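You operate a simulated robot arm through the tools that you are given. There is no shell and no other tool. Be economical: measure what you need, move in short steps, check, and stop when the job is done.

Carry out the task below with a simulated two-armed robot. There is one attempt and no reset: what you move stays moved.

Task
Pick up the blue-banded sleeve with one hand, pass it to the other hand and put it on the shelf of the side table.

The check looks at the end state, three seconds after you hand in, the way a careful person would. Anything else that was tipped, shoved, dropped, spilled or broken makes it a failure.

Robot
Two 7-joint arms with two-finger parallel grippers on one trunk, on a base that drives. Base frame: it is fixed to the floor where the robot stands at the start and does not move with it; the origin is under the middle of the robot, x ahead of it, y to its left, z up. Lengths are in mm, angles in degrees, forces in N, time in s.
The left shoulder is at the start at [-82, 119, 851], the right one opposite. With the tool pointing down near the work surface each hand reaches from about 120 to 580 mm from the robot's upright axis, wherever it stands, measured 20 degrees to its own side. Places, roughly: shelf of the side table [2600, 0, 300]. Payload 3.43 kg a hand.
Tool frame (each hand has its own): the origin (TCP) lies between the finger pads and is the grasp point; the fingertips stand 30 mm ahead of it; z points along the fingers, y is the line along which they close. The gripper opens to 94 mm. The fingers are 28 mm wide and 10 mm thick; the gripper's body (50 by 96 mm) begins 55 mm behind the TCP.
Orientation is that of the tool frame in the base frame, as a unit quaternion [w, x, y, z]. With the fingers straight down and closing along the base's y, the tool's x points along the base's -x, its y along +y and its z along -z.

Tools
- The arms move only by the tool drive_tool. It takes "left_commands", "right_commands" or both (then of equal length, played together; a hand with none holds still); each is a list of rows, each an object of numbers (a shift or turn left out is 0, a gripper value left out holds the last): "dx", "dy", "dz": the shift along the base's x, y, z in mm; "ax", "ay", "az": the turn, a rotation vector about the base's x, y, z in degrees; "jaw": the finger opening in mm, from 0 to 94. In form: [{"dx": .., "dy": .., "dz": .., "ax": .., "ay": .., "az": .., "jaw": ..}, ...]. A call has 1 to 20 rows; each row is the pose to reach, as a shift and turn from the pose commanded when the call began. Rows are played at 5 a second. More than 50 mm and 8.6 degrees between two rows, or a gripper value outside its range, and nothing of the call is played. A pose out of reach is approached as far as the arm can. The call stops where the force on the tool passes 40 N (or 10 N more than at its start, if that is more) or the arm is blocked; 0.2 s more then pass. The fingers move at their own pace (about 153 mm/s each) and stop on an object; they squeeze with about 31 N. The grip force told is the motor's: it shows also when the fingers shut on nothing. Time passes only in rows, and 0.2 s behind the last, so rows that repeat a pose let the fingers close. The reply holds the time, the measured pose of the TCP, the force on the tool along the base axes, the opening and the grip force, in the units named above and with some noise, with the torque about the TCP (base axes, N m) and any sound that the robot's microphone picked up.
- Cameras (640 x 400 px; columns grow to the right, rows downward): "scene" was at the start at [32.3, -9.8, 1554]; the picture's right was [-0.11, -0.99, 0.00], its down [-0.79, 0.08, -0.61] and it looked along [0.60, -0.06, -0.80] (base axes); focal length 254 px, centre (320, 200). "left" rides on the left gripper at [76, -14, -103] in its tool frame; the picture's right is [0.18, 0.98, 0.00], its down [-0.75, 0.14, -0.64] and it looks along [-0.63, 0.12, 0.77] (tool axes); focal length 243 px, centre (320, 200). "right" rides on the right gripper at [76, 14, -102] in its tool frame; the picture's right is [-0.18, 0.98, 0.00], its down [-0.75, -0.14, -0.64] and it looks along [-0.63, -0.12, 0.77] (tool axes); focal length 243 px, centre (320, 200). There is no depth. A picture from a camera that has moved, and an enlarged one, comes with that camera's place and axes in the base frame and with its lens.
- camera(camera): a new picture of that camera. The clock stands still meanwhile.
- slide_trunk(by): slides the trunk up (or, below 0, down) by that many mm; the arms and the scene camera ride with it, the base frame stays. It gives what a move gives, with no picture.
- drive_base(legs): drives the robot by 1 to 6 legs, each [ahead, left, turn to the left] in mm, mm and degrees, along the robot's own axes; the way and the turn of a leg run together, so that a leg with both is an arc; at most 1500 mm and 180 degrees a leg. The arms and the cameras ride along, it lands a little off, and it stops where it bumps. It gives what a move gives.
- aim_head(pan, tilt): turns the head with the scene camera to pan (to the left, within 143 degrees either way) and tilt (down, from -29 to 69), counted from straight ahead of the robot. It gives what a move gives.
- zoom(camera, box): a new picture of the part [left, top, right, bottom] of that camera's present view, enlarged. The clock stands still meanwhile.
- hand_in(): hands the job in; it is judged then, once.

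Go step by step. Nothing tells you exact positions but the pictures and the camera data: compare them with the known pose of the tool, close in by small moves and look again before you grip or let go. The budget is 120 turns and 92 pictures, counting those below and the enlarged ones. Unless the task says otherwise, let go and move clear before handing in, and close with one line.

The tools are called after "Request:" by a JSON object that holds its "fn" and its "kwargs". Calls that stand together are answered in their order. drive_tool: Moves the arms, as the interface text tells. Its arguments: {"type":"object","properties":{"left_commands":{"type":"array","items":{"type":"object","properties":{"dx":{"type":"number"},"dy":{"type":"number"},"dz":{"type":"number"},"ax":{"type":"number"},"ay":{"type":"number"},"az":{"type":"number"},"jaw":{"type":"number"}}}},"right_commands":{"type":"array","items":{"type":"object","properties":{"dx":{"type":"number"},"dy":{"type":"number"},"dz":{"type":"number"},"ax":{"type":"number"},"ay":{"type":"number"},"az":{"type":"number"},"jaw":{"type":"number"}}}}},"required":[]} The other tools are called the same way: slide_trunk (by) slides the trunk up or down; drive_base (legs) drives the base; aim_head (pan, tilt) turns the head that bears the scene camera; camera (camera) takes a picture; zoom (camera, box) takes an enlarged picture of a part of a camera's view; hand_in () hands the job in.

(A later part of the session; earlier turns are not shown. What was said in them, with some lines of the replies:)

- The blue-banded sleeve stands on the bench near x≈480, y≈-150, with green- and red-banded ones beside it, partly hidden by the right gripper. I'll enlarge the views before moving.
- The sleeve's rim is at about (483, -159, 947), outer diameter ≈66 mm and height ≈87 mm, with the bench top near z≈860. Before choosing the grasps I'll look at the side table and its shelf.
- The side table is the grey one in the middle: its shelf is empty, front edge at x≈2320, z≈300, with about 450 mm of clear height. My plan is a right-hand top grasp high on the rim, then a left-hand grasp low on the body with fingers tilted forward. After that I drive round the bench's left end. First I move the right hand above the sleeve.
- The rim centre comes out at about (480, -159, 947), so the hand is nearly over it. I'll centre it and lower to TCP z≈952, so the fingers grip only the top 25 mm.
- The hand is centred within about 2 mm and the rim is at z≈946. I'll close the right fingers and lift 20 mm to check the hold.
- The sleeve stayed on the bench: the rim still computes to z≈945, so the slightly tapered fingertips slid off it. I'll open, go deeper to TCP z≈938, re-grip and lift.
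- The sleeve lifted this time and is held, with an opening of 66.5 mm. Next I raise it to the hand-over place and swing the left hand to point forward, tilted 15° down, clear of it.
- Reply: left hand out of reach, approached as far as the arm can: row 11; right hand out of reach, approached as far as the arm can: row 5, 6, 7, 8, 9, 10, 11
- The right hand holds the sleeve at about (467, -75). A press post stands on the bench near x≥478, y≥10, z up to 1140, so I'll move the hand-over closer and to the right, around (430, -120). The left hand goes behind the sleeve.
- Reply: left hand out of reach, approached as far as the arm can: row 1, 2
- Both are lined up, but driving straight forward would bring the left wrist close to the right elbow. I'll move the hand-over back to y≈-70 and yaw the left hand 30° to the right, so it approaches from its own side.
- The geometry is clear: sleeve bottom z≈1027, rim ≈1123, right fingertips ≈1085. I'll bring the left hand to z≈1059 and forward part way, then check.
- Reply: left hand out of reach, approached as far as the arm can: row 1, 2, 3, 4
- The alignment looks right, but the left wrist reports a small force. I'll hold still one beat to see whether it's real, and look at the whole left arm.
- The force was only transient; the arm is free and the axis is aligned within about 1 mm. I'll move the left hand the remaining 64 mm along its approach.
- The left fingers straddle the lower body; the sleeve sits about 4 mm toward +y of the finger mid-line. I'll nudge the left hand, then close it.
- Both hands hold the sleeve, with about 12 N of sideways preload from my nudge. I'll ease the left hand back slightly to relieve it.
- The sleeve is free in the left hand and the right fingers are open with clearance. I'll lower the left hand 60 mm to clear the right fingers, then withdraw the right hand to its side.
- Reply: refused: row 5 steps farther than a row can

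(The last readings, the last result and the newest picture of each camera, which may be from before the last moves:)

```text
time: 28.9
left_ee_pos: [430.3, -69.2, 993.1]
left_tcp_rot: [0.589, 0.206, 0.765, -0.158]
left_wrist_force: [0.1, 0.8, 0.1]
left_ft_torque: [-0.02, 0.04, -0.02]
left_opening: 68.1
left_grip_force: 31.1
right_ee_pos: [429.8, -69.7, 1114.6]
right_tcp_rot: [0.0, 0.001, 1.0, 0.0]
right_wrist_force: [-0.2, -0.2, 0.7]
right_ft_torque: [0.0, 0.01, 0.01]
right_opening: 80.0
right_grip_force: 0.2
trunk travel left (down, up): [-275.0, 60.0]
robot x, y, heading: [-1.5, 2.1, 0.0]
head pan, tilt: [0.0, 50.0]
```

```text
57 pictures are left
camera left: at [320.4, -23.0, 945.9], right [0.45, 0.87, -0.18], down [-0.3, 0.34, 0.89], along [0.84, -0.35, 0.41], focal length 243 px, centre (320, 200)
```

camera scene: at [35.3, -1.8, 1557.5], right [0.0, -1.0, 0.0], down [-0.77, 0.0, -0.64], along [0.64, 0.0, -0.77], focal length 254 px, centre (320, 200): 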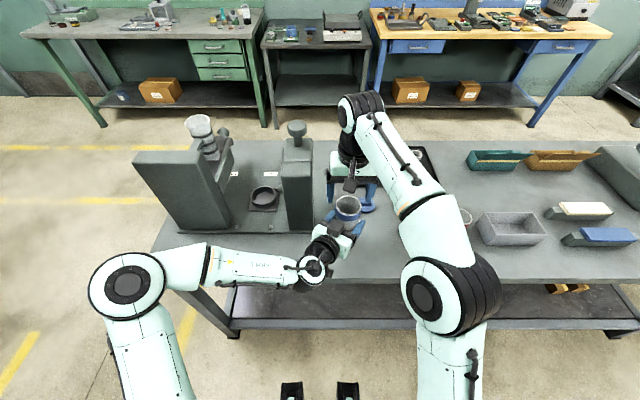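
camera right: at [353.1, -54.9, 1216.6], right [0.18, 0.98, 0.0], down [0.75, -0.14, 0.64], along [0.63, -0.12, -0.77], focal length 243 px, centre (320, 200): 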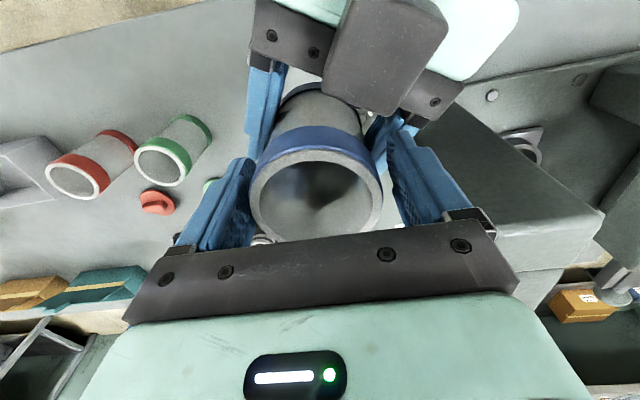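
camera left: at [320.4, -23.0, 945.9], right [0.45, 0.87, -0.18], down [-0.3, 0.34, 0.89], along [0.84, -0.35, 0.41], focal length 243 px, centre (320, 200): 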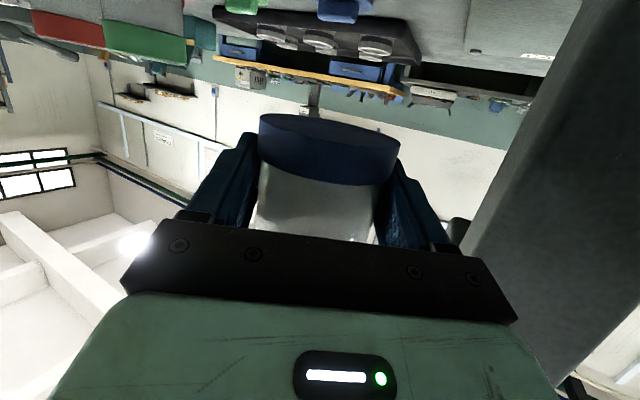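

The sleeve is securely in the left hand. I'll withdraw the right hand with smaller steps and bring the left hand back, facing forward, clear of the bench.

Request:
{"fn": "drive_tool", "kwargs": {"right_commands": [{"dy": -10}, {"dy": -35}, {"dy": -65}, {"dy": -95, "dx": -15}, {"dy": -120, "dx": -40}, {"dy": -135, "dx": -75}, {"dy": -145, "dx": -110, "dz": 10}, {"dy": -145, "dx": -130, "dz": 20}, {"dy": -145, "dx": -130, "dz": 20}], "left_commands": [{"dx": -15, "dz": 5}, {"dx": -40, "dz": 15, "dy": 5}, {"dx": -65, "dz": 25, "dy": 15, "az": 4}, {"dx": -90, "dz": 35, "dy": 35, "az": 9}, {"dx": -110, "dz": 45, "dy": 60, "az": 14}, {"dx": -120, "dz": 55, "dy": 85, "az": 19}, {"dx": -120, "dz": 65, "dy": 110, "az": 24}, {"dx": -120, "dz": 70, "dy": 135, "az": 30}, {"dx": -120, "dz": 70, "dy": 150, "az": 30}]}}

Request:
{"fn": "camera", "kwargs": {"camera": "scene"}}

```text
time: 30.9
left_ee_pos: [324.0, 72.8, 1072.5]
left_tcp_rot: [0.608, 0.0, 0.794, 0.0]
left_wrist_force: [-0.3, 0.3, -0.7]
left_ft_torque: [0.01, -0.01, 0.01]
left_opening: 68.4
left_grip_force: 31.0
left hand out of reach, approached as far as the arm can: row 6, 7, 8, 9
right_ee_pos: [301.4, -213.9, 1131.6]
right_tcp_rot: [0.0, 0.0, 1.0, 0.0]
right_wrist_force: [0.7, -0.8, -0.3]
right_ft_torque: [0.02, 0.02, -0.01]
right_opening: 80.2
right_grip_force: 0.1
trunk travel left (down, up): [-275.0, 60.0]
robot x, y, heading: [0.1, -0.9, -0.0]
head pan, tilt: [0.0, 50.0]
```

```text
56 pictures are left
camera scene: at [35.7, -0.9, 1557.6], right [0.0, -1.0, 0.0], down [-0.77, 0.0, -0.64], along [0.64, 0.0, -0.77], focal length 254 px, centre (320, 200)
```

scene: 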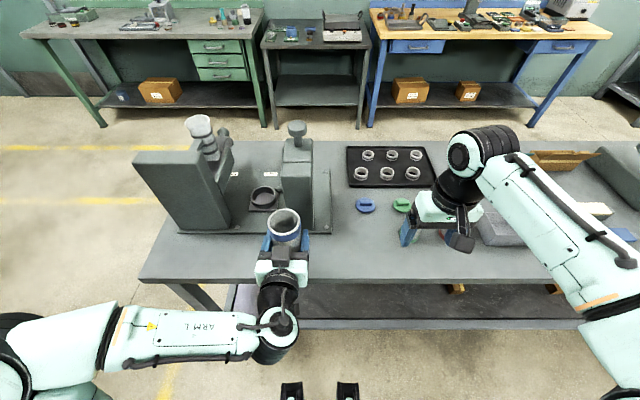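

The sleeve is held upright in the left hand and the right hand is back at its side. I'll check the left side and the rear before driving.

Request:
{"fn": "aim_head", "kwargs": {"pan": 85, "tilt": 35}}

Request:
{"fn": "camera", "kwargs": {"camera": "scene"}}

Request:
{"fn": "aim_head", "kwargs": {"pan": 140, "tilt": 35}}

Request:
{"fn": "camera", "kwargs": {"camera": "scene"}}

```text
time: 32.5
left_ee_pos: [324.0, 71.0, 1071.5]
left_tcp_rot: [0.609, 0.001, 0.793, 0.0]
left_wrist_force: [0.0, -0.4, -1.1]
left_ft_torque: [0.02, -0.02, -0.02]
left_opening: 68.3
left_grip_force: 31.6
right_ee_pos: [301.1, -215.5, 1133.7]
right_tcp_rot: [0.001, 0.0, 1.0, 0.0]
right_wrist_force: [0.2, -0.3, -0.5]
right_ft_torque: [-0.06, 0.01, 0.02]
right_opening: 79.9
right_grip_force: 0.0
trunk travel left (down, up): [-275.0, 60.0]
robot x, y, heading: [1.8, -0.9, -0.1]
head pan, tilt: [85.0, 35.0]
```

```text
55 pictures are left
camera scene: at [-33.9, 85.8, 1579.3], right [1.0, -0.09, 0.0], down [-0.05, -0.57, -0.82], along [0.07, 0.82, -0.57], focal length 254 px, centre (320, 200)
```

scene: 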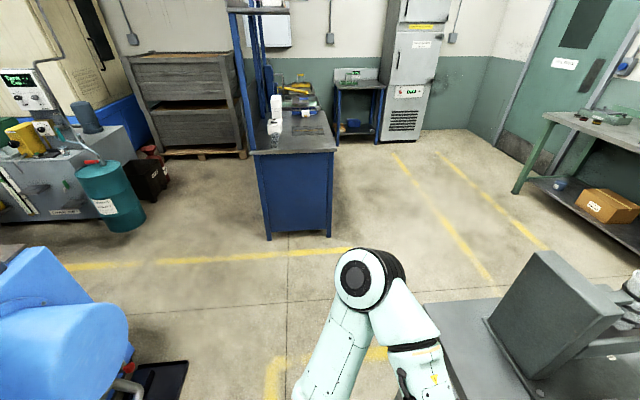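

```text
time: 33.8
left_ee_pos: [323.5, 72.1, 1072.2]
left_tcp_rot: [0.609, 0.001, 0.793, 0.0]
left_wrist_force: [0.1, 0.3, 0.2]
left_ft_torque: [-0.03, 0.01, 0.0]
left_opening: 68.2
left_grip_force: 31.0
right_ee_pos: [301.0, -215.4, 1133.4]
right_tcp_rot: [0.0, 0.001, 1.0, 0.0]
right_wrist_force: [-0.1, 0.1, -0.3]
right_ft_torque: [0.03, 0.03, 0.03]
right_opening: 80.0
right_grip_force: 0.1
trunk travel left (down, up): [-275.0, 60.0]
robot x, y, heading: [-1.3, -2.6, -0.0]
head pan, tilt: [140.0, 35.0]
```

```text
54 pictures are left
camera scene: at [-109.1, 54.8, 1579.3], right [0.64, 0.77, 0.0], down [0.44, -0.37, -0.82], along [-0.63, 0.53, -0.57], focal length 254 px, centre (320, 200)
```

scene: 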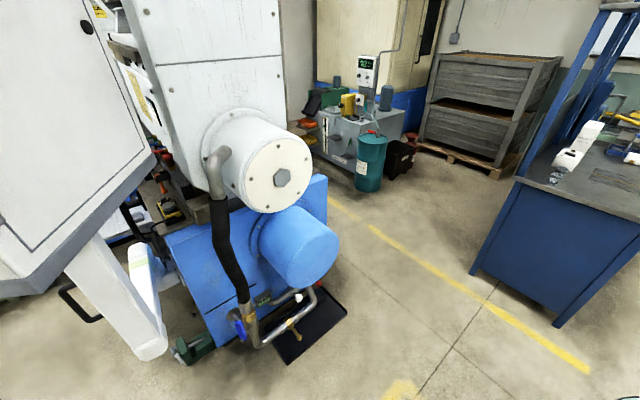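

The cabinet front is at y≈1780, x<220, and the machine behind starts at x<-700. I'll back up 100 mm, strafe left 900 mm, then go diagonally past the bench end.

Request:
{"fn": "drive_base", "kwargs": {"legs": [[-100, 0, 0], [0, 900, 0]]}}

Request:
{"fn": "aim_head", "kwargs": {"pan": -30, "tilt": 45}}

Request:
{"fn": "camera", "kwargs": {"camera": "scene"}}

```text
time: 42.7
left_ee_pos: [232.2, 968.2, 1071.6]
left_tcp_rot: [0.608, 0.005, 0.794, -0.004]
left_wrist_force: [-1.2, -0.7, -0.5]
left_ft_torque: [0.05, -0.02, 0.01]
left_opening: 68.3
left_grip_force: 31.1
right_ee_pos: [206.5, 680.7, 1132.4]
right_tcp_rot: [0.0, 0.005, 1.0, 0.0]
right_wrist_force: [0.1, -0.8, -0.6]
right_ft_torque: [0.02, -0.02, 0.0]
right_opening: 80.0
right_grip_force: 0.1
trunk travel left (down, up): [-275.0, 60.0]
robot x, y, heading: [-90.4, 899.3, -0.4]
head pan, tilt: [140.0, 35.0]
```

```text
time: 45.3
left_ee_pos: [232.5, 968.5, 1072.3]
left_tcp_rot: [0.608, 0.005, 0.794, -0.003]
left_wrist_force: [-0.4, 0.0, -1.4]
left_ft_torque: [-0.01, -0.02, -0.04]
left_opening: 68.3
left_grip_force: 30.7
right_ee_pos: [207.4, 679.8, 1132.7]
right_tcp_rot: [-0.001, 0.005, 1.0, -0.001]
right_wrist_force: [-0.6, 0.7, 0.4]
right_ft_torque: [0.0, 0.02, -0.01]
right_opening: 80.1
right_grip_force: 0.0
trunk travel left (down, up): [-275.0, 60.0]
robot x, y, heading: [-93.5, 902.9, -0.5]
head pan, tilt: [-30.0, 45.0]
```

```text
53 pictures are left
camera scene: at [-63.6, 856.3, 1564.5], right [-0.51, -0.86, 0.0], down [-0.61, 0.36, -0.71], along [0.61, -0.36, -0.71], focal length 254 px, centre (320, 200)
```

scene: 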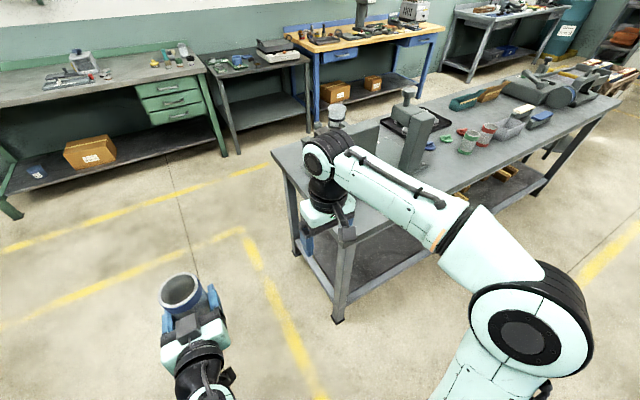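

The bench's left end is at y≈500. I'll go diagonally to y≈1160, forward past the bench to x≈1550, then strafe right in front of the side table.

Request:
{"fn": "drive_base", "kwargs": {"legs": [[340, 260, 0.4], [1300, 0, 0]]}}

Request:
{"fn": "aim_head", "kwargs": {"pan": -60, "tilt": 40}}

Request:
{"fn": "camera", "kwargs": {"camera": "scene"}}

```text
time: 54.4
left_ee_pos: [1873.3, 1219.3, 1072.0]
left_tcp_rot: [0.609, 0.006, 0.793, -0.004]
left_wrist_force: [-0.8, 0.1, -0.7]
left_ft_torque: [0.01, 0.01, 0.01]
left_opening: 68.0
left_grip_force: 30.9
right_ee_pos: [1846.6, 932.3, 1133.1]
right_tcp_rot: [0.0, 0.007, 1.0, 0.0]
right_wrist_force: [-0.6, 0.5, -0.5]
right_ft_torque: [0.01, 0.02, 0.01]
right_opening: 79.7
right_grip_force: 0.0
trunk travel left (down, up): [-275.0, 60.0]
robot x, y, heading: [1549.1, 1151.3, -0.9]
head pan, tilt: [-30.0, 45.0]
```

```text
time: 55.3
left_ee_pos: [1873.5, 1220.5, 1072.0]
left_tcp_rot: [0.609, 0.006, 0.793, -0.003]
left_wrist_force: [-0.8, 0.7, -0.4]
left_ft_torque: [0.01, 0.0, 0.02]
left_opening: 68.3
left_grip_force: 31.2
right_ee_pos: [1847.0, 933.1, 1132.2]
right_tcp_rot: [-0.001, 0.007, 1.0, 0.0]
right_wrist_force: [0.1, 0.0, 0.5]
right_ft_torque: [0.01, -0.02, -0.01]
right_opening: 80.2
right_grip_force: 0.0
trunk travel left (down, up): [-275.0, 60.0]
robot x, y, heading: [1550.6, 1154.5, -0.6]
head pan, tilt: [-60.0, 40.0]
```

```text
52 pictures are left
camera scene: at [1548.9, 1076.7, 1571.8], right [-0.87, -0.49, 0.0], down [-0.31, 0.56, -0.77], along [0.37, -0.67, -0.64], focal length 254 px, centre (320, 200)
```

scene: 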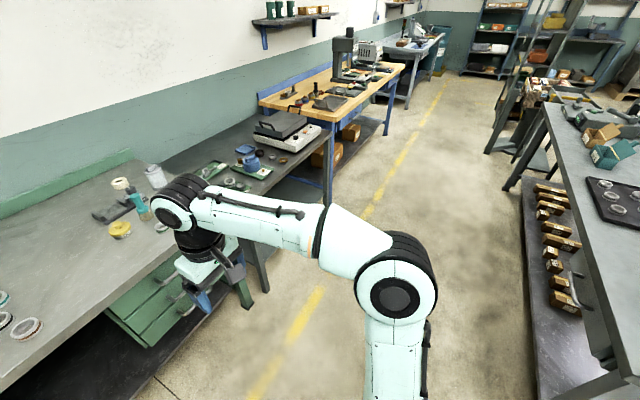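

The corridor is free. I'll strafe right 1150 mm to face the side table.

Request:
{"fn": "drive_base", "kwargs": {"legs": [[0, -1150, 0.7]]}}

Request:
{"fn": "aim_head", "kwargs": {"pan": 0, "tilt": 45}}

Request:
{"fn": "camera", "kwargs": {"camera": "scene"}}

```text
time: 65.7
left_ee_pos: [1858.7, 62.2, 1072.2]
left_tcp_rot: [0.609, 0.005, 0.793, -0.003]
left_wrist_force: [0.7, -0.6, -0.8]
left_ft_torque: [0.01, 0.03, -0.04]
left_opening: 67.9
left_grip_force: 31.2
right_ee_pos: [1832.4, -225.7, 1133.3]
right_tcp_rot: [-0.001, 0.006, 1.0, -0.001]
right_wrist_force: [1.4, 0.3, 0.5]
right_ft_torque: [-0.01, 0.01, -0.02]
right_opening: 80.1
right_grip_force: 0.1
trunk travel left (down, up): [-275.0, 60.0]
robot x, y, heading: [1534.5, -3.9, -0.7]
head pan, tilt: [-60.0, 40.0]
```

```text
time: 67.0
left_ee_pos: [1858.7, 62.4, 1071.4]
left_tcp_rot: [0.609, 0.005, 0.793, -0.004]
left_wrist_force: [0.1, 0.0, -1.4]
left_ft_torque: [-0.01, -0.01, -0.03]
left_opening: 68.4
left_grip_force: 31.2
right_ee_pos: [1832.1, -225.1, 1133.4]
right_tcp_rot: [0.0, 0.006, 1.0, 0.0]
right_wrist_force: [-0.5, -1.3, -0.2]
right_ft_torque: [0.02, -0.02, -0.03]
right_opening: 79.7
right_grip_force: 0.0
trunk travel left (down, up): [-275.0, 60.0]
robot x, y, heading: [1536.3, -4.9, -0.8]
head pan, tilt: [0.0, 45.0]
```

```text
51 pictures are left
camera scene: at [1573.6, -8.9, 1564.5], right [-0.01, -1.0, 0.0], down [-0.71, 0.01, -0.71], along [0.71, -0.01, -0.71], focal length 254 px, centre (320, 200)
```

scene: 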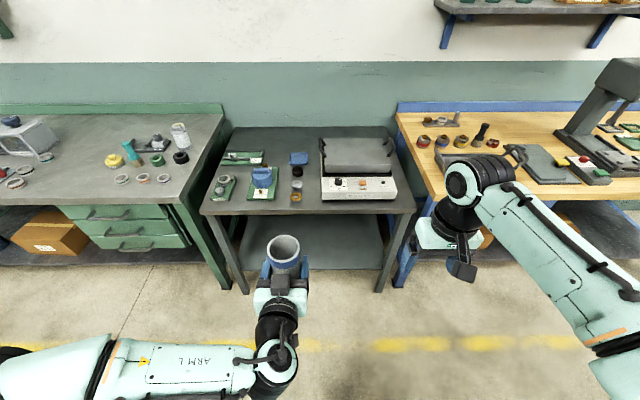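

I'm in front of the side table: shelf front edge x≈2307, shelf z≈297, underside of the top ≈765, legs at y≈-395 and ≈490. I'll lower the trunk fully, then lower and extend the left hand in the open space before moving in.

Request:
{"fn": "slide_trunk", "kwargs": {"by": -275}}

Request:
{"fn": "drive_tool", "kwargs": {"left_commands": [{"dx": 15, "dz": -35}, {"dx": 30, "dz": -75}, {"dx": 45, "dz": -115}, {"dx": 60, "dz": -155}, {"dx": 75, "dz": -195}, {"dx": 90, "dz": -235}, {"dx": 105, "dz": -275}, {"dx": 120, "dz": -315}, {"dx": 135, "dz": -350}, {"dx": 145, "dz": -380}, {"dx": 150, "dz": -400}, {"dx": 150, "dz": -400}]}}

Request:
{"fn": "camera", "kwargs": {"camera": "scene"}}

Request:
{"fn": "camera", "kwargs": {"camera": "left"}}

```text
time: 69.8
left_ee_pos: [1857.9, 63.1, 797.8]
left_tcp_rot: [0.609, 0.004, 0.793, -0.002]
left_wrist_force: [0.0, -0.2, -0.7]
left_ft_torque: [0.01, -0.01, -0.03]
left_opening: 68.4
left_grip_force: 31.1
right_ee_pos: [1832.3, -225.8, 859.0]
right_tcp_rot: [0.0, 0.007, 1.0, 0.0]
right_wrist_force: [-0.2, 0.3, -0.7]
right_ft_torque: [0.0, 0.0, -0.01]
right_opening: 80.0
right_grip_force: 0.2
trunk travel left (down, up): [0.0, 335.0]
robot x, y, heading: [1536.1, -4.1, -0.6]
head pan, tilt: [0.0, 45.0]
```

```text
time: 72.4
left_ee_pos: [2009.3, 47.2, 400.0]
left_tcp_rot: [0.608, 0.003, 0.794, 0.003]
left_wrist_force: [0.6, -0.2, -0.9]
left_ft_torque: [0.03, 0.02, 0.0]
left_opening: 68.4
left_grip_force: 31.5
left hand out of reach, approached as far as the arm can: row 1, 9, 10, 11, 12
right_ee_pos: [1832.6, -226.2, 857.2]
right_tcp_rot: [0.0, 0.006, 1.0, 0.0]
right_wrist_force: [0.1, 0.5, -0.6]
right_ft_torque: [-0.01, 0.0, 0.02]
right_opening: 80.0
right_grip_force: 0.1
trunk travel left (down, up): [0.0, 335.0]
robot x, y, heading: [1537.2, -5.6, -0.7]
head pan, tilt: [0.0, 45.0]
```

```text
50 pictures are left
camera scene: at [1622.8, -9.4, 1287.5], right [-0.01, -1.0, 0.0], down [-0.71, 0.01, -0.71], along [0.71, -0.01, -0.71], focal length 254 px, centre (320, 200)
```

scene: 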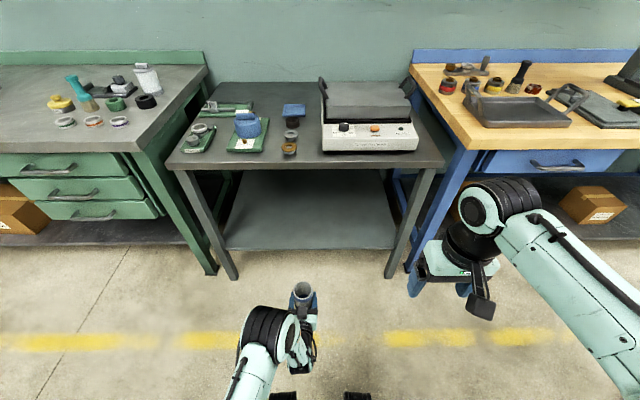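

```text
49 pictures are left
camera left: at [1890.6, 32.4, 353.5], right [-0.05, 0.98, -0.17], down [-0.42, 0.13, 0.9], along [0.91, 0.11, 0.41], focal length 243 px, centre (320, 200)
```

left: 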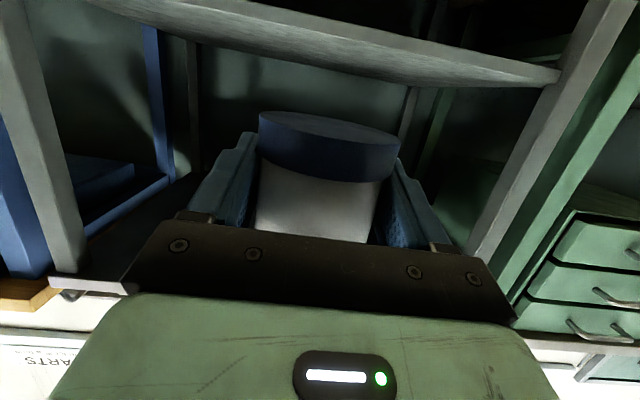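

The sleeve is low and in front of the shelf. I'll enlarge both views to fix the shelf's front edge height.

Request:
{"fn": "zoom", "kwargs": {"camera": "scene", "box": [200, 140, 440, 290]}}

Request:
{"fn": "zoom", "kwargs": {"camera": "left", "box": [240, 0, 480, 150]}}

```text
2.67 times, centred on (320, 215) of scene
camera zoom: at [1622.8, -9.4, 1287.5], right [-0.01, -1.0, 0.0], down [-0.71, 0.01, -0.71], along [0.71, -0.01, -0.71], focal length 678 px, centre (320, 160)
```

zoom: 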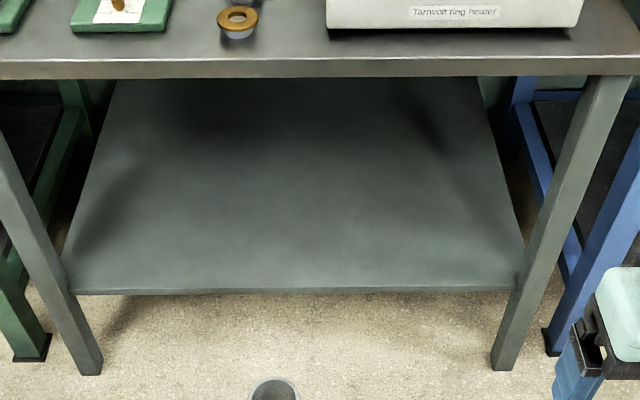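

```text
2.67 times, centred on (360, 75) of left
camera zoom: at [1890.6, 32.4, 353.5], right [-0.05, 0.98, -0.17], down [-0.42, 0.13, 0.9], along [0.91, 0.11, 0.41], focal length 647 px, centre (213, 533)
```

zoom: 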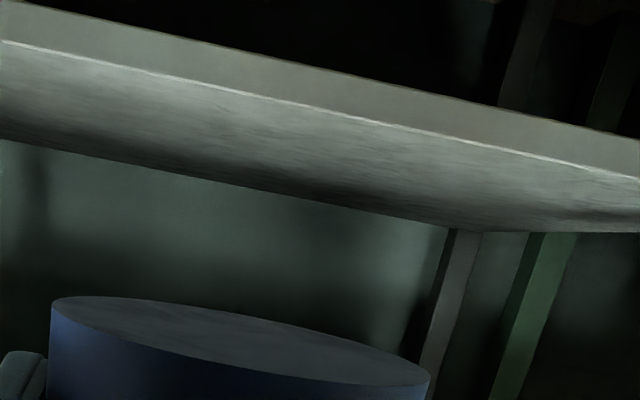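

The shelf's surface is at z≈290 with no lip, and the sleeve bottom is at z≈370. I'll drive ahead 300 mm and check before entering over the shelf.

Request:
{"fn": "drive_base", "kwargs": {"legs": [[300, 0, 0.7]]}}

Request:
{"fn": "camera", "kwargs": {"camera": "scene"}}

Request:
{"fn": "camera", "kwargs": {"camera": "left"}}

```text
time: 74.4
left_ee_pos: [2302.5, 52.0, 399.0]
left_tcp_rot: [0.608, -0.003, 0.794, 0.007]
left_wrist_force: [-0.2, -0.3, -0.9]
left_ft_torque: [-0.01, 0.01, -0.03]
left_opening: 68.2
left_grip_force: 31.5
right_ee_pos: [2128.6, -222.8, 858.4]
right_tcp_rot: [0.0, -0.001, 1.0, 0.0]
right_wrist_force: [-0.7, 0.0, -0.2]
right_ft_torque: [0.03, 0.01, 0.01]
right_opening: 80.1
right_grip_force: 0.0
trunk travel left (down, up): [0.0, 335.0]
robot x, y, heading: [1829.7, -7.4, -0.0]
head pan, tilt: [0.0, 45.0]
```

```text
46 pictures are left
camera scene: at [1917.0, -9.6, 1287.5], right [0.0, -1.0, 0.0], down [-0.71, 0.0, -0.71], along [0.71, 0.0, -0.71], focal length 254 px, centre (320, 200)
```

scene: 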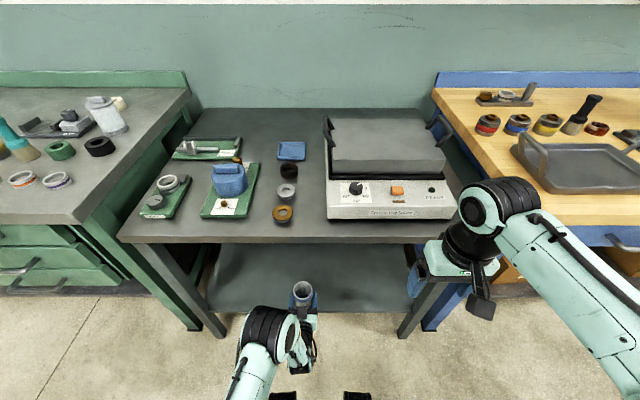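

```text
45 pictures are left
camera left: at [2184.0, 36.1, 353.7], right [-0.06, 0.98, -0.17], down [-0.42, 0.13, 0.9], along [0.9, 0.13, 0.41], focal length 243 px, centre (320, 200)
```

left: 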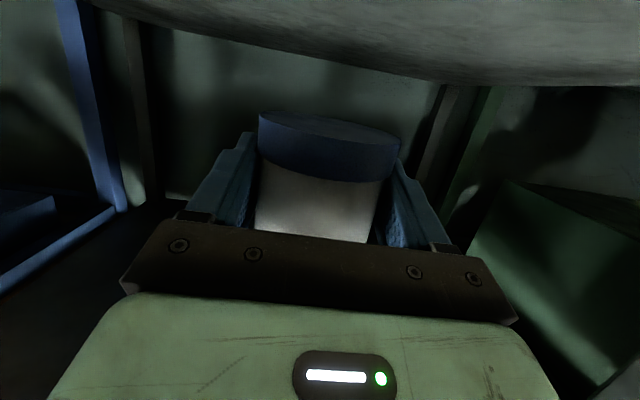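

Everything is clear. I'll drive 85 mm more so the sleeve's axis is about 85 mm inside the shelf's front edge, then lower toward the shelf.

Request:
{"fn": "drive_base", "kwargs": {"legs": [[88, 0, 0]]}}

Request:
{"fn": "drive_tool", "kwargs": {"left_commands": [{"dz": -12}, {"dz": -25}, {"dz": -38}, {"dz": -50}, {"dz": -50}]}}

Request:
{"fn": "zoom", "kwargs": {"camera": "scene", "box": [200, 200, 440, 350]}}

Request:
{"fn": "camera", "kwargs": {"camera": "left"}}

```text
time: 75.5
left_ee_pos: [2389.3, 52.1, 400.1]
left_tcp_rot: [0.608, -0.002, 0.794, 0.007]
left_wrist_force: [-0.1, 0.4, -0.7]
left_ft_torque: [-0.03, 0.0, -0.01]
left_opening: 68.2
left_grip_force: 30.8
right_ee_pos: [2217.3, -224.0, 857.6]
right_tcp_rot: [0.0, -0.001, 1.0, 0.0]
right_wrist_force: [-0.1, 0.4, -1.0]
right_ft_torque: [0.02, -0.01, 0.03]
right_opening: 80.2
right_grip_force: 0.1
trunk travel left (down, up): [0.0, 335.0]
robot x, y, heading: [1913.0, -6.7, 0.1]
head pan, tilt: [0.0, 45.0]
```

```text
time: 76.7
left_ee_pos: [2389.7, 51.6, 349.6]
left_tcp_rot: [0.608, -0.003, 0.794, 0.01]
left_wrist_force: [0.9, 0.6, -1.3]
left_ft_torque: [-0.02, 0.01, 0.0]
left_opening: 68.0
left_grip_force: 31.0
right_ee_pos: [2218.2, -222.6, 857.5]
right_tcp_rot: [0.0, -0.001, 1.0, 0.001]
right_wrist_force: [0.7, -0.4, 0.0]
right_ft_torque: [0.01, 0.02, -0.02]
right_opening: 79.9
right_grip_force: 0.0
trunk travel left (down, up): [0.0, 335.0]
robot x, y, heading: [1916.3, -3.3, 0.1]
head pan, tilt: [0.0, 45.0]
```

```text
2.67 times, centred on (320, 275) of scene
camera zoom: at [2003.9, -9.5, 1287.5], right [0.0, -1.0, 0.0], down [-0.71, 0.0, -0.71], along [0.71, 0.0, -0.71], focal length 678 px, centre (320, 0)
```

zoom: 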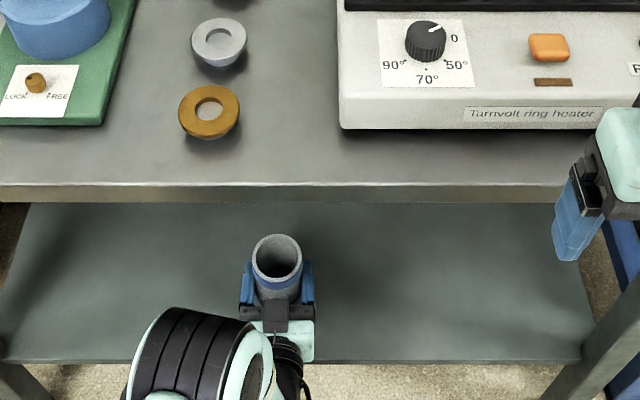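

```text
43 pictures are left
camera left: at [2271.9, 34.1, 302.7], right [-0.07, 0.98, -0.17], down [-0.42, 0.12, 0.9], along [0.9, 0.13, 0.41], focal length 243 px, centre (320, 200)
```

left: 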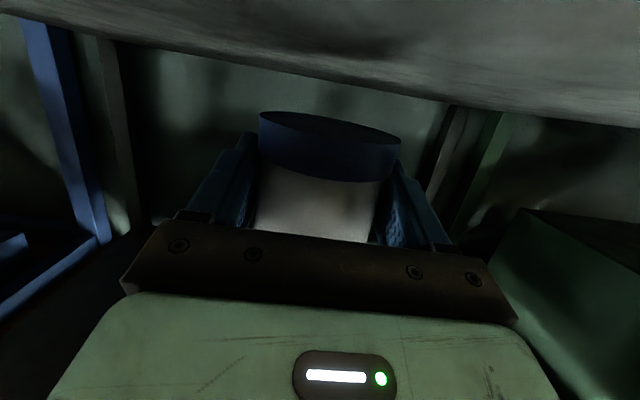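

The sleeve is over the shelf with its bottom at about z≈318, edge at x≈2309. I'll pull back 10 mm to keep the wrist camera clear of the shelf edge, then lower in small steps watching the force.

Request:
{"fn": "drive_tool", "kwargs": {"left_commands": [{"dx": -10}, {"dx": -10, "dz": -6}, {"dx": -10, "dz": -12}, {"dx": -10, "dz": -15}, {"dx": -10, "dz": -15}]}}

Request:
{"fn": "camera", "kwargs": {"camera": "left"}}

Request:
{"fn": "zoom", "kwargs": {"camera": "scene", "box": [260, 260, 360, 350]}}

```text
time: 77.9
left_ee_pos: [2379.9, 49.9, 335.7]
left_tcp_rot: [0.607, -0.003, 0.795, 0.012]
left_wrist_force: [-0.4, 0.6, -0.5]
left_ft_torque: [0.03, -0.02, 0.05]
left_opening: 68.4
left_grip_force: 31.1
right_ee_pos: [2216.6, -223.2, 858.4]
right_tcp_rot: [-0.001, -0.001, 1.0, 0.0]
right_wrist_force: [0.0, -0.5, 0.0]
right_ft_torque: [-0.01, 0.0, -0.04]
right_opening: 80.2
right_grip_force: 0.1
trunk travel left (down, up): [0.0, 335.0]
robot x, y, heading: [1910.6, -8.6, 0.0]
head pan, tilt: [0.0, 45.0]
```

```text
42 pictures are left
camera left: at [2260.9, 33.4, 288.9], right [-0.07, 0.98, -0.16], down [-0.42, 0.12, 0.9], along [0.9, 0.13, 0.41], focal length 243 px, centre (320, 200)
```

left: 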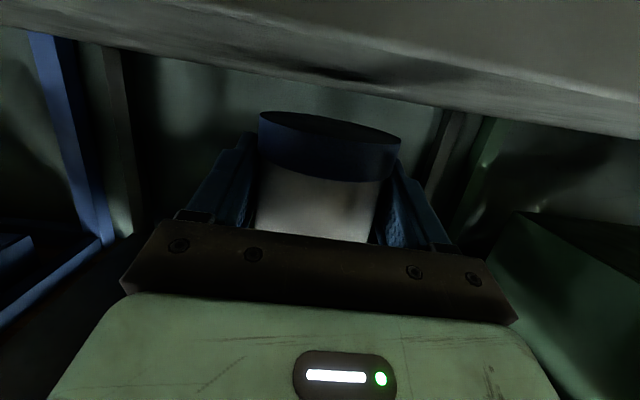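

```text
4.44 times, centred on (310, 305) of scene
camera zoom: at [2003.9, -9.5, 1287.5], right [0.0, -1.0, 0.0], down [-0.71, 0.0, -0.71], along [0.71, 0.0, -0.71], focal length 1130 px, centre (364, -267)
```

zoom: 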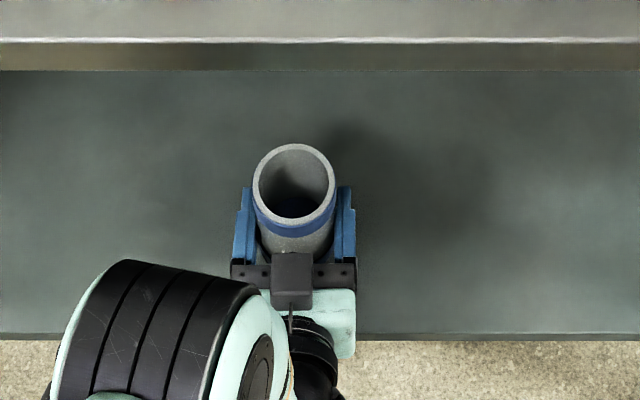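

The shelf surface reads z≈286, about 19 mm below the sleeve. I'll keep lowering slowly.

Request:
{"fn": "drive_tool", "kwargs": {"left_commands": [{"dz": -5}, {"dz": -9}, {"dz": -12}, {"dz": -12}]}}

Request:
{"fn": "drive_tool", "kwargs": {"left_commands": [{"dz": -1.5}, {"dz": -3}, {"dz": -3}]}}

Request:
{"fn": "camera", "kwargs": {"camera": "left"}}

```text
time: 78.9
left_ee_pos: [2380.6, 47.5, 322.9]
left_tcp_rot: [0.606, -0.003, 0.795, 0.011]
left_wrist_force: [-0.7, -0.6, -1.7]
left_ft_torque: [-0.04, 0.0, 0.0]
left_opening: 68.2
left_grip_force: 31.0
right_ee_pos: [2216.8, -223.5, 858.5]
right_tcp_rot: [0.0, -0.001, 1.0, -0.001]
right_wrist_force: [0.1, 0.3, -0.1]
right_ft_torque: [-0.01, 0.02, 0.01]
right_opening: 80.0
right_grip_force: 0.0
trunk travel left (down, up): [0.0, 335.0]
robot x, y, heading: [1909.9, -10.2, 0.1]
head pan, tilt: [0.0, 45.0]
```

```text
time: 79.7
left_ee_pos: [2380.1, 48.7, 320.2]
left_tcp_rot: [0.607, -0.003, 0.795, 0.011]
left_wrist_force: [0.0, 0.2, -0.4]
left_ft_torque: [-0.04, -0.02, -0.02]
left_opening: 68.2
left_grip_force: 31.1
right_ee_pos: [2216.0, -223.8, 857.2]
right_tcp_rot: [0.0, -0.001, 1.0, 0.0]
right_wrist_force: [-0.3, 0.5, -0.1]
right_ft_torque: [0.0, 0.02, 0.02]
right_opening: 80.1
right_grip_force: 0.1
trunk travel left (down, up): [0.0, 335.0]
robot x, y, heading: [1914.6, -7.1, 0.1]
head pan, tilt: [0.0, 45.0]
```

```text
40 pictures are left
camera left: at [2261.8, 32.2, 273.3], right [-0.07, 0.98, -0.16], down [-0.42, 0.12, 0.9], along [0.9, 0.13, 0.41], focal length 243 px, centre (320, 200)
```

left: 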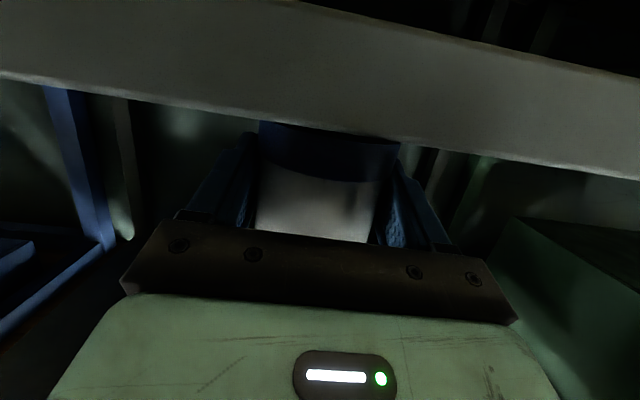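

Request:
{"fn": "drive_tool", "kwargs": {"left_commands": [{"dz": -1.3}, {"dz": -2.6}, {"dz": -4}, {"dz": -4}]}}

Request:
{"fn": "drive_tool", "kwargs": {"left_commands": [{"dz": -1}, {"dz": -2}, {"dz": -2}]}}

```text
time: 80.7
left_ee_pos: [2380.3, 48.3, 314.6]
left_tcp_rot: [0.607, -0.004, 0.795, 0.012]
left_wrist_force: [1.2, 0.5, -0.8]
left_ft_torque: [0.0, -0.03, -0.02]
left_opening: 68.3
left_grip_force: 31.6
left hand out of reach, approached as far as the arm can: row 3
right_ee_pos: [2217.2, -223.5, 858.3]
right_tcp_rot: [0.0, 0.0, 1.0, 0.001]
right_wrist_force: [-0.4, -0.2, 0.5]
right_ft_torque: [0.0, -0.03, 0.0]
right_opening: 80.2
right_grip_force: 0.1
trunk travel left (down, up): [0.0, 335.0]
robot x, y, heading: [1916.3, -6.7, 0.0]
head pan, tilt: [0.0, 45.0]
```

```text
time: 81.5
left_ee_pos: [2379.5, 48.1, 313.1]
left_tcp_rot: [0.606, -0.003, 0.795, 0.012]
left_wrist_force: [0.9, 0.5, -1.1]
left_ft_torque: [-0.02, 0.01, 0.0]
left_opening: 68.3
left_grip_force: 30.8
right_ee_pos: [2216.1, -223.1, 857.9]
right_tcp_rot: [0.0, -0.001, 1.0, 0.0]
right_wrist_force: [0.3, -0.8, 0.6]
right_ft_torque: [0.01, 0.0, 0.02]
right_opening: 80.0
right_grip_force: 0.1
trunk travel left (down, up): [0.0, 335.0]
robot x, y, heading: [1915.1, -7.4, 0.2]
head pan, tilt: [0.0, 45.0]
```

No contact yet; I'll look at the gap from the wrist view.

Request:
{"fn": "zoom", "kwargs": {"camera": "left", "box": [220, 80, 440, 260]}}

Request:
{"fn": "drive_tool", "kwargs": {"left_commands": [{"dz": -1}, {"dz": -2}, {"dz": -2}]}}

```text
2.22 times, centred on (330, 170) of left
camera zoom: at [2261.6, 31.9, 267.4], right [-0.07, 0.98, -0.16], down [-0.42, 0.12, 0.9], along [0.9, 0.13, 0.41], focal length 539 px, centre (298, 267)
```

zoom: 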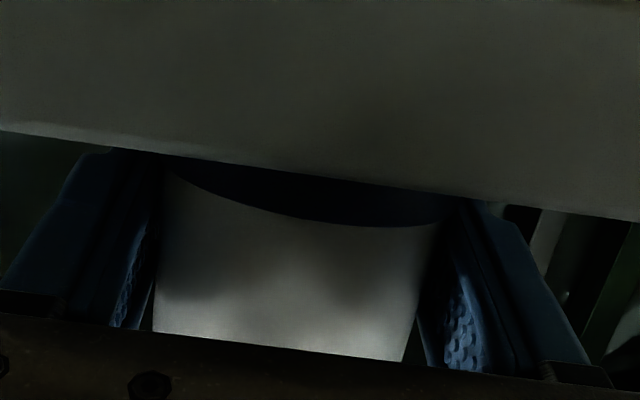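

```text
time: 82.3
left_ee_pos: [2379.1, 49.4, 312.3]
left_tcp_rot: [0.607, -0.004, 0.795, 0.012]
left_wrist_force: [0.2, -0.5, -0.4]
left_ft_torque: [-0.01, -0.01, -0.02]
left_opening: 68.5
left_grip_force: 31.1
left hand out of reach, approached as far as the arm can: row 1, 2
right_ee_pos: [2215.5, -223.2, 857.5]
right_tcp_rot: [0.0, -0.001, 1.0, 0.0]
right_wrist_force: [-0.4, 0.2, 1.2]
right_ft_torque: [0.01, 0.04, 0.02]
right_opening: 80.1
right_grip_force: 0.1
trunk travel left (down, up): [0.0, 335.0]
robot x, y, heading: [1914.5, -7.7, -0.1]
head pan, tilt: [0.0, 45.0]
```

Request:
{"fn": "drive_tool", "kwargs": {"left_commands": [{"dz": -1.5}, {"dz": -3}, {"dz": -4.5}, {"dz": -4.5}]}}

Request:
{"fn": "zoom", "kwargs": {"camera": "left", "box": [220, 80, 440, 260]}}

```text
time: 83.3
left_ee_pos: [2380.4, 48.9, 311.7]
left_tcp_rot: [0.611, -0.005, 0.791, 0.013]
left_wrist_force: [-3.6, 2.3, 29.7]
left_ft_torque: [-0.15, 0.04, 0.05]
left_opening: 68.5
left_grip_force: 31.1
left hand out of reach, approached as far as the arm can: row 1, 2, 3, 4
right_ee_pos: [2215.5, -223.5, 858.0]
right_tcp_rot: [0.001, 0.0, 1.0, 0.0]
right_wrist_force: [0.6, 0.6, 0.4]
right_ft_torque: [-0.02, 0.0, 0.02]
right_opening: 79.9
right_grip_force: 0.1
trunk travel left (down, up): [0.0, 335.0]
robot x, y, heading: [1916.3, -7.0, 0.0]
head pan, tilt: [0.0, 45.0]
```

```text
2.22 times, centred on (330, 170) of left
camera zoom: at [2263.9, 31.9, 263.4], right [-0.07, 0.98, -0.16], down [-0.43, 0.12, 0.89], along [0.9, 0.13, 0.42], focal length 539 px, centre (298, 267)
```

zoom: 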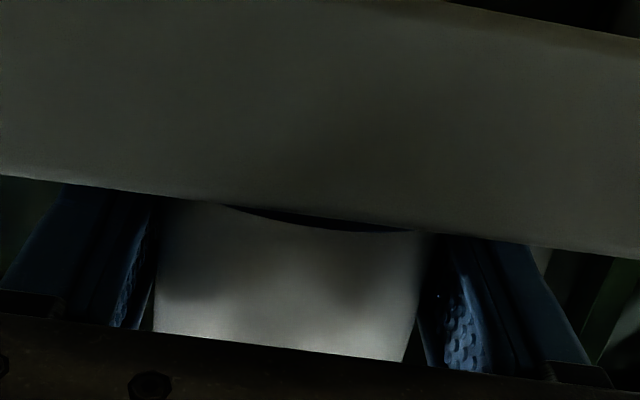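

Contact: about 30 N upward with almost no torque, so the sleeve itself is standing on the shelf. I'll back off to relieve the pressure before opening.

Request:
{"fn": "drive_tool", "kwargs": {"left_commands": [{"dz": 1.5}, {"dz": 3}, {"dz": 3}]}}

```text
time: 84.1
left_ee_pos: [2380.3, 48.2, 311.6]
left_tcp_rot: [0.608, -0.003, 0.794, 0.011]
left_wrist_force: [4.1, 2.7, 13.5]
left_ft_torque: [-0.07, -0.58, 0.14]
left_opening: 68.2
left_grip_force: 30.8
right_ee_pos: [2216.3, -223.1, 858.1]
right_tcp_rot: [0.001, 0.0, 1.0, 0.0]
right_wrist_force: [0.0, -0.6, 1.1]
right_ft_torque: [0.03, 0.0, -0.01]
right_opening: 80.2
right_grip_force: 0.1
trunk travel left (down, up): [0.0, 335.0]
robot x, y, heading: [1916.1, -6.9, -0.2]
head pan, tilt: [0.0, 45.0]
```

Request:
{"fn": "drive_tool", "kwargs": {"left_commands": [{"dz": 0.6}, {"dz": 1.2}, {"dz": 1.2}]}}

```text
time: 84.9
left_ee_pos: [2378.5, 47.2, 311.5]
left_tcp_rot: [0.606, -0.003, 0.795, 0.011]
left_wrist_force: [0.8, 1.4, 7.4]
left_ft_torque: [-0.02, -0.22, 0.02]
left_opening: 68.4
left_grip_force: 31.1
right_ee_pos: [2216.3, -222.8, 859.6]
right_tcp_rot: [0.0, -0.001, 1.0, 0.0]
right_wrist_force: [-0.1, -0.5, -0.2]
right_ft_torque: [0.02, 0.0, 0.01]
right_opening: 79.9
right_grip_force: 0.1
trunk travel left (down, up): [0.0, 335.0]
robot x, y, heading: [1914.9, -7.0, -0.0]
head pan, tilt: [0.0, 45.0]
```

The load is down to about 7 N with almost no torque, so the sleeve rests flat. I'll open the left fingers gently.

Request:
{"fn": "drive_tool", "kwargs": {"left_commands": [{"jaw": 70}, {"jaw": 74}, {"jaw": 80}, {"jaw": 88}, {"jaw": 92}, {"jaw": 92}]}}

Request:
{"fn": "zoom", "kwargs": {"camera": "scene", "box": [260, 260, 360, 350]}}

Request:
{"fn": "camera", "kwargs": {"camera": "left"}}

```text
time: 86.3
left_ee_pos: [2380.0, 46.5, 313.0]
left_tcp_rot: [0.608, -0.003, 0.794, 0.011]
left_wrist_force: [0.4, -0.7, -0.3]
left_ft_torque: [0.02, -0.03, -0.01]
left_opening: 92.0
left_grip_force: 0.1
right_ee_pos: [2217.1, -222.4, 858.3]
right_tcp_rot: [-0.001, -0.001, 1.0, -0.001]
right_wrist_force: [0.3, 0.5, 0.8]
right_ft_torque: [-0.01, 0.03, 0.0]
right_opening: 79.9
right_grip_force: 0.0
trunk travel left (down, up): [0.0, 335.0]
robot x, y, heading: [1913.8, -8.2, -0.1]
head pan, tilt: [0.0, 45.0]
```

```text
4.44 times, centred on (310, 305) of scene
camera zoom: at [2003.9, -9.5, 1287.5], right [0.0, -1.0, 0.0], down [-0.71, 0.0, -0.71], along [0.71, 0.0, -0.71], focal length 1130 px, centre (364, -267)
```

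zoom: 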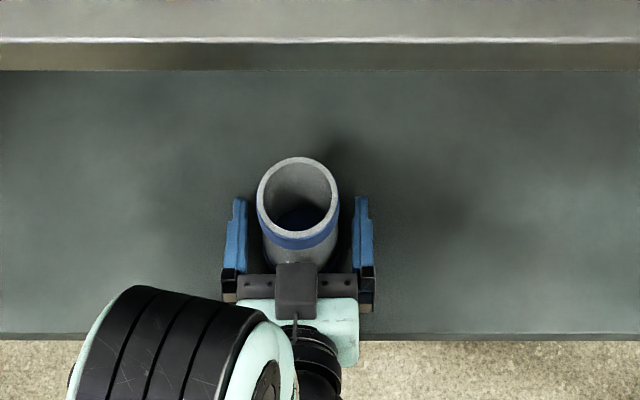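

```text
36 pictures are left
camera left: at [2261.8, 31.0, 265.8], right [-0.07, 0.98, -0.16], down [-0.42, 0.12, 0.9], along [0.9, 0.13, 0.41], focal length 243 px, centre (320, 200)
```

left: 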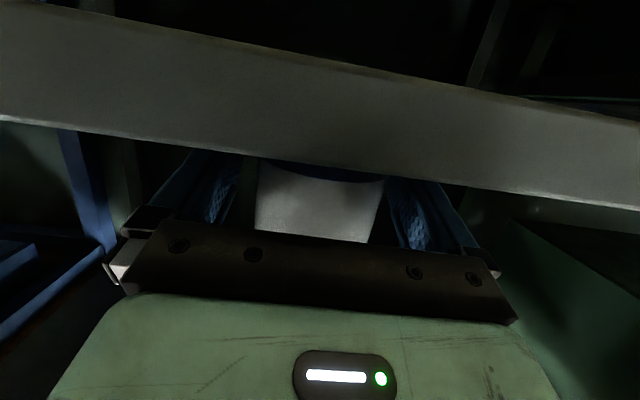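

The sleeve stands free between the open fingers. I'll back the robot straight away from the shelf.

Request:
{"fn": "drive_base", "kwargs": {"legs": [[-120, 0, 0], [-250, 0, 0]]}}

Request:
{"fn": "camera", "kwargs": {"camera": "scene"}}

Request:
{"fn": "camera", "kwargs": {"camera": "left"}}

```text
time: 89.0
left_ee_pos: [2006.8, 46.4, 312.8]
left_tcp_rot: [0.607, -0.003, 0.794, 0.011]
left_wrist_force: [-0.4, -0.2, 0.5]
left_ft_torque: [0.0, -0.03, -0.03]
left_opening: 92.3
left_grip_force: 0.0
right_ee_pos: [1843.6, -223.9, 858.2]
right_tcp_rot: [0.0, 0.0, 1.0, 0.0]
right_wrist_force: [0.2, -0.2, 0.2]
right_ft_torque: [0.01, 0.01, -0.03]
right_opening: 80.2
right_grip_force: 0.1
trunk travel left (down, up): [0.0, 335.0]
robot x, y, heading: [1543.2, -6.3, -0.3]
head pan, tilt: [0.0, 45.0]
```

```text
35 pictures are left
camera scene: at [1631.3, -9.7, 1287.5], right [0.0, -1.0, 0.0], down [-0.71, 0.0, -0.71], along [0.71, 0.0, -0.71], focal length 254 px, centre (320, 200)
```

scene: 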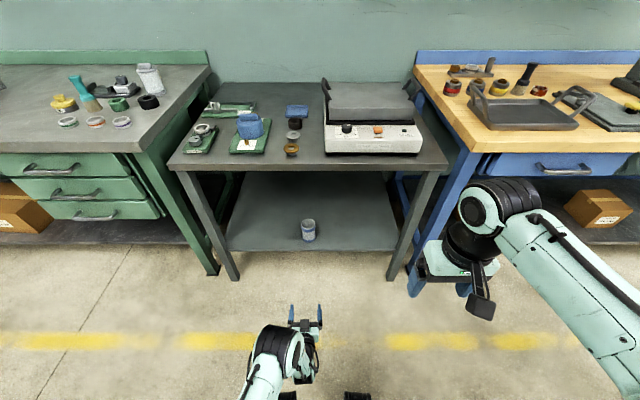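

```text
34 pictures are left
camera left: at [1889.4, 30.6, 265.8], right [-0.07, 0.98, -0.16], down [-0.42, 0.12, 0.9], along [0.9, 0.13, 0.41], focal length 243 px, centre (320, 200)
```

left: 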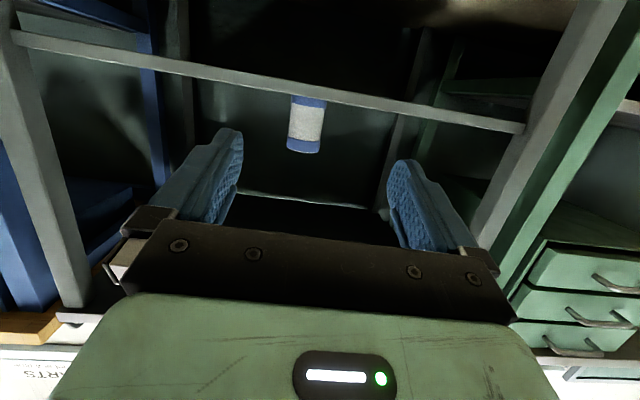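

The blue-banded sleeve stands upright on the side table's shelf. Both hands are clear and I saw nothing else disturbed, so I'm handing in.

Request:
{"fn": "hand_in", "kwargs": {}}

```text
The job is handed in.
```

The right hand picked up the blue-banded sleeve and passed it to the left hand, which stood it upright on the shelf of the side table; the first grip slipped off without moving it, and the second held.
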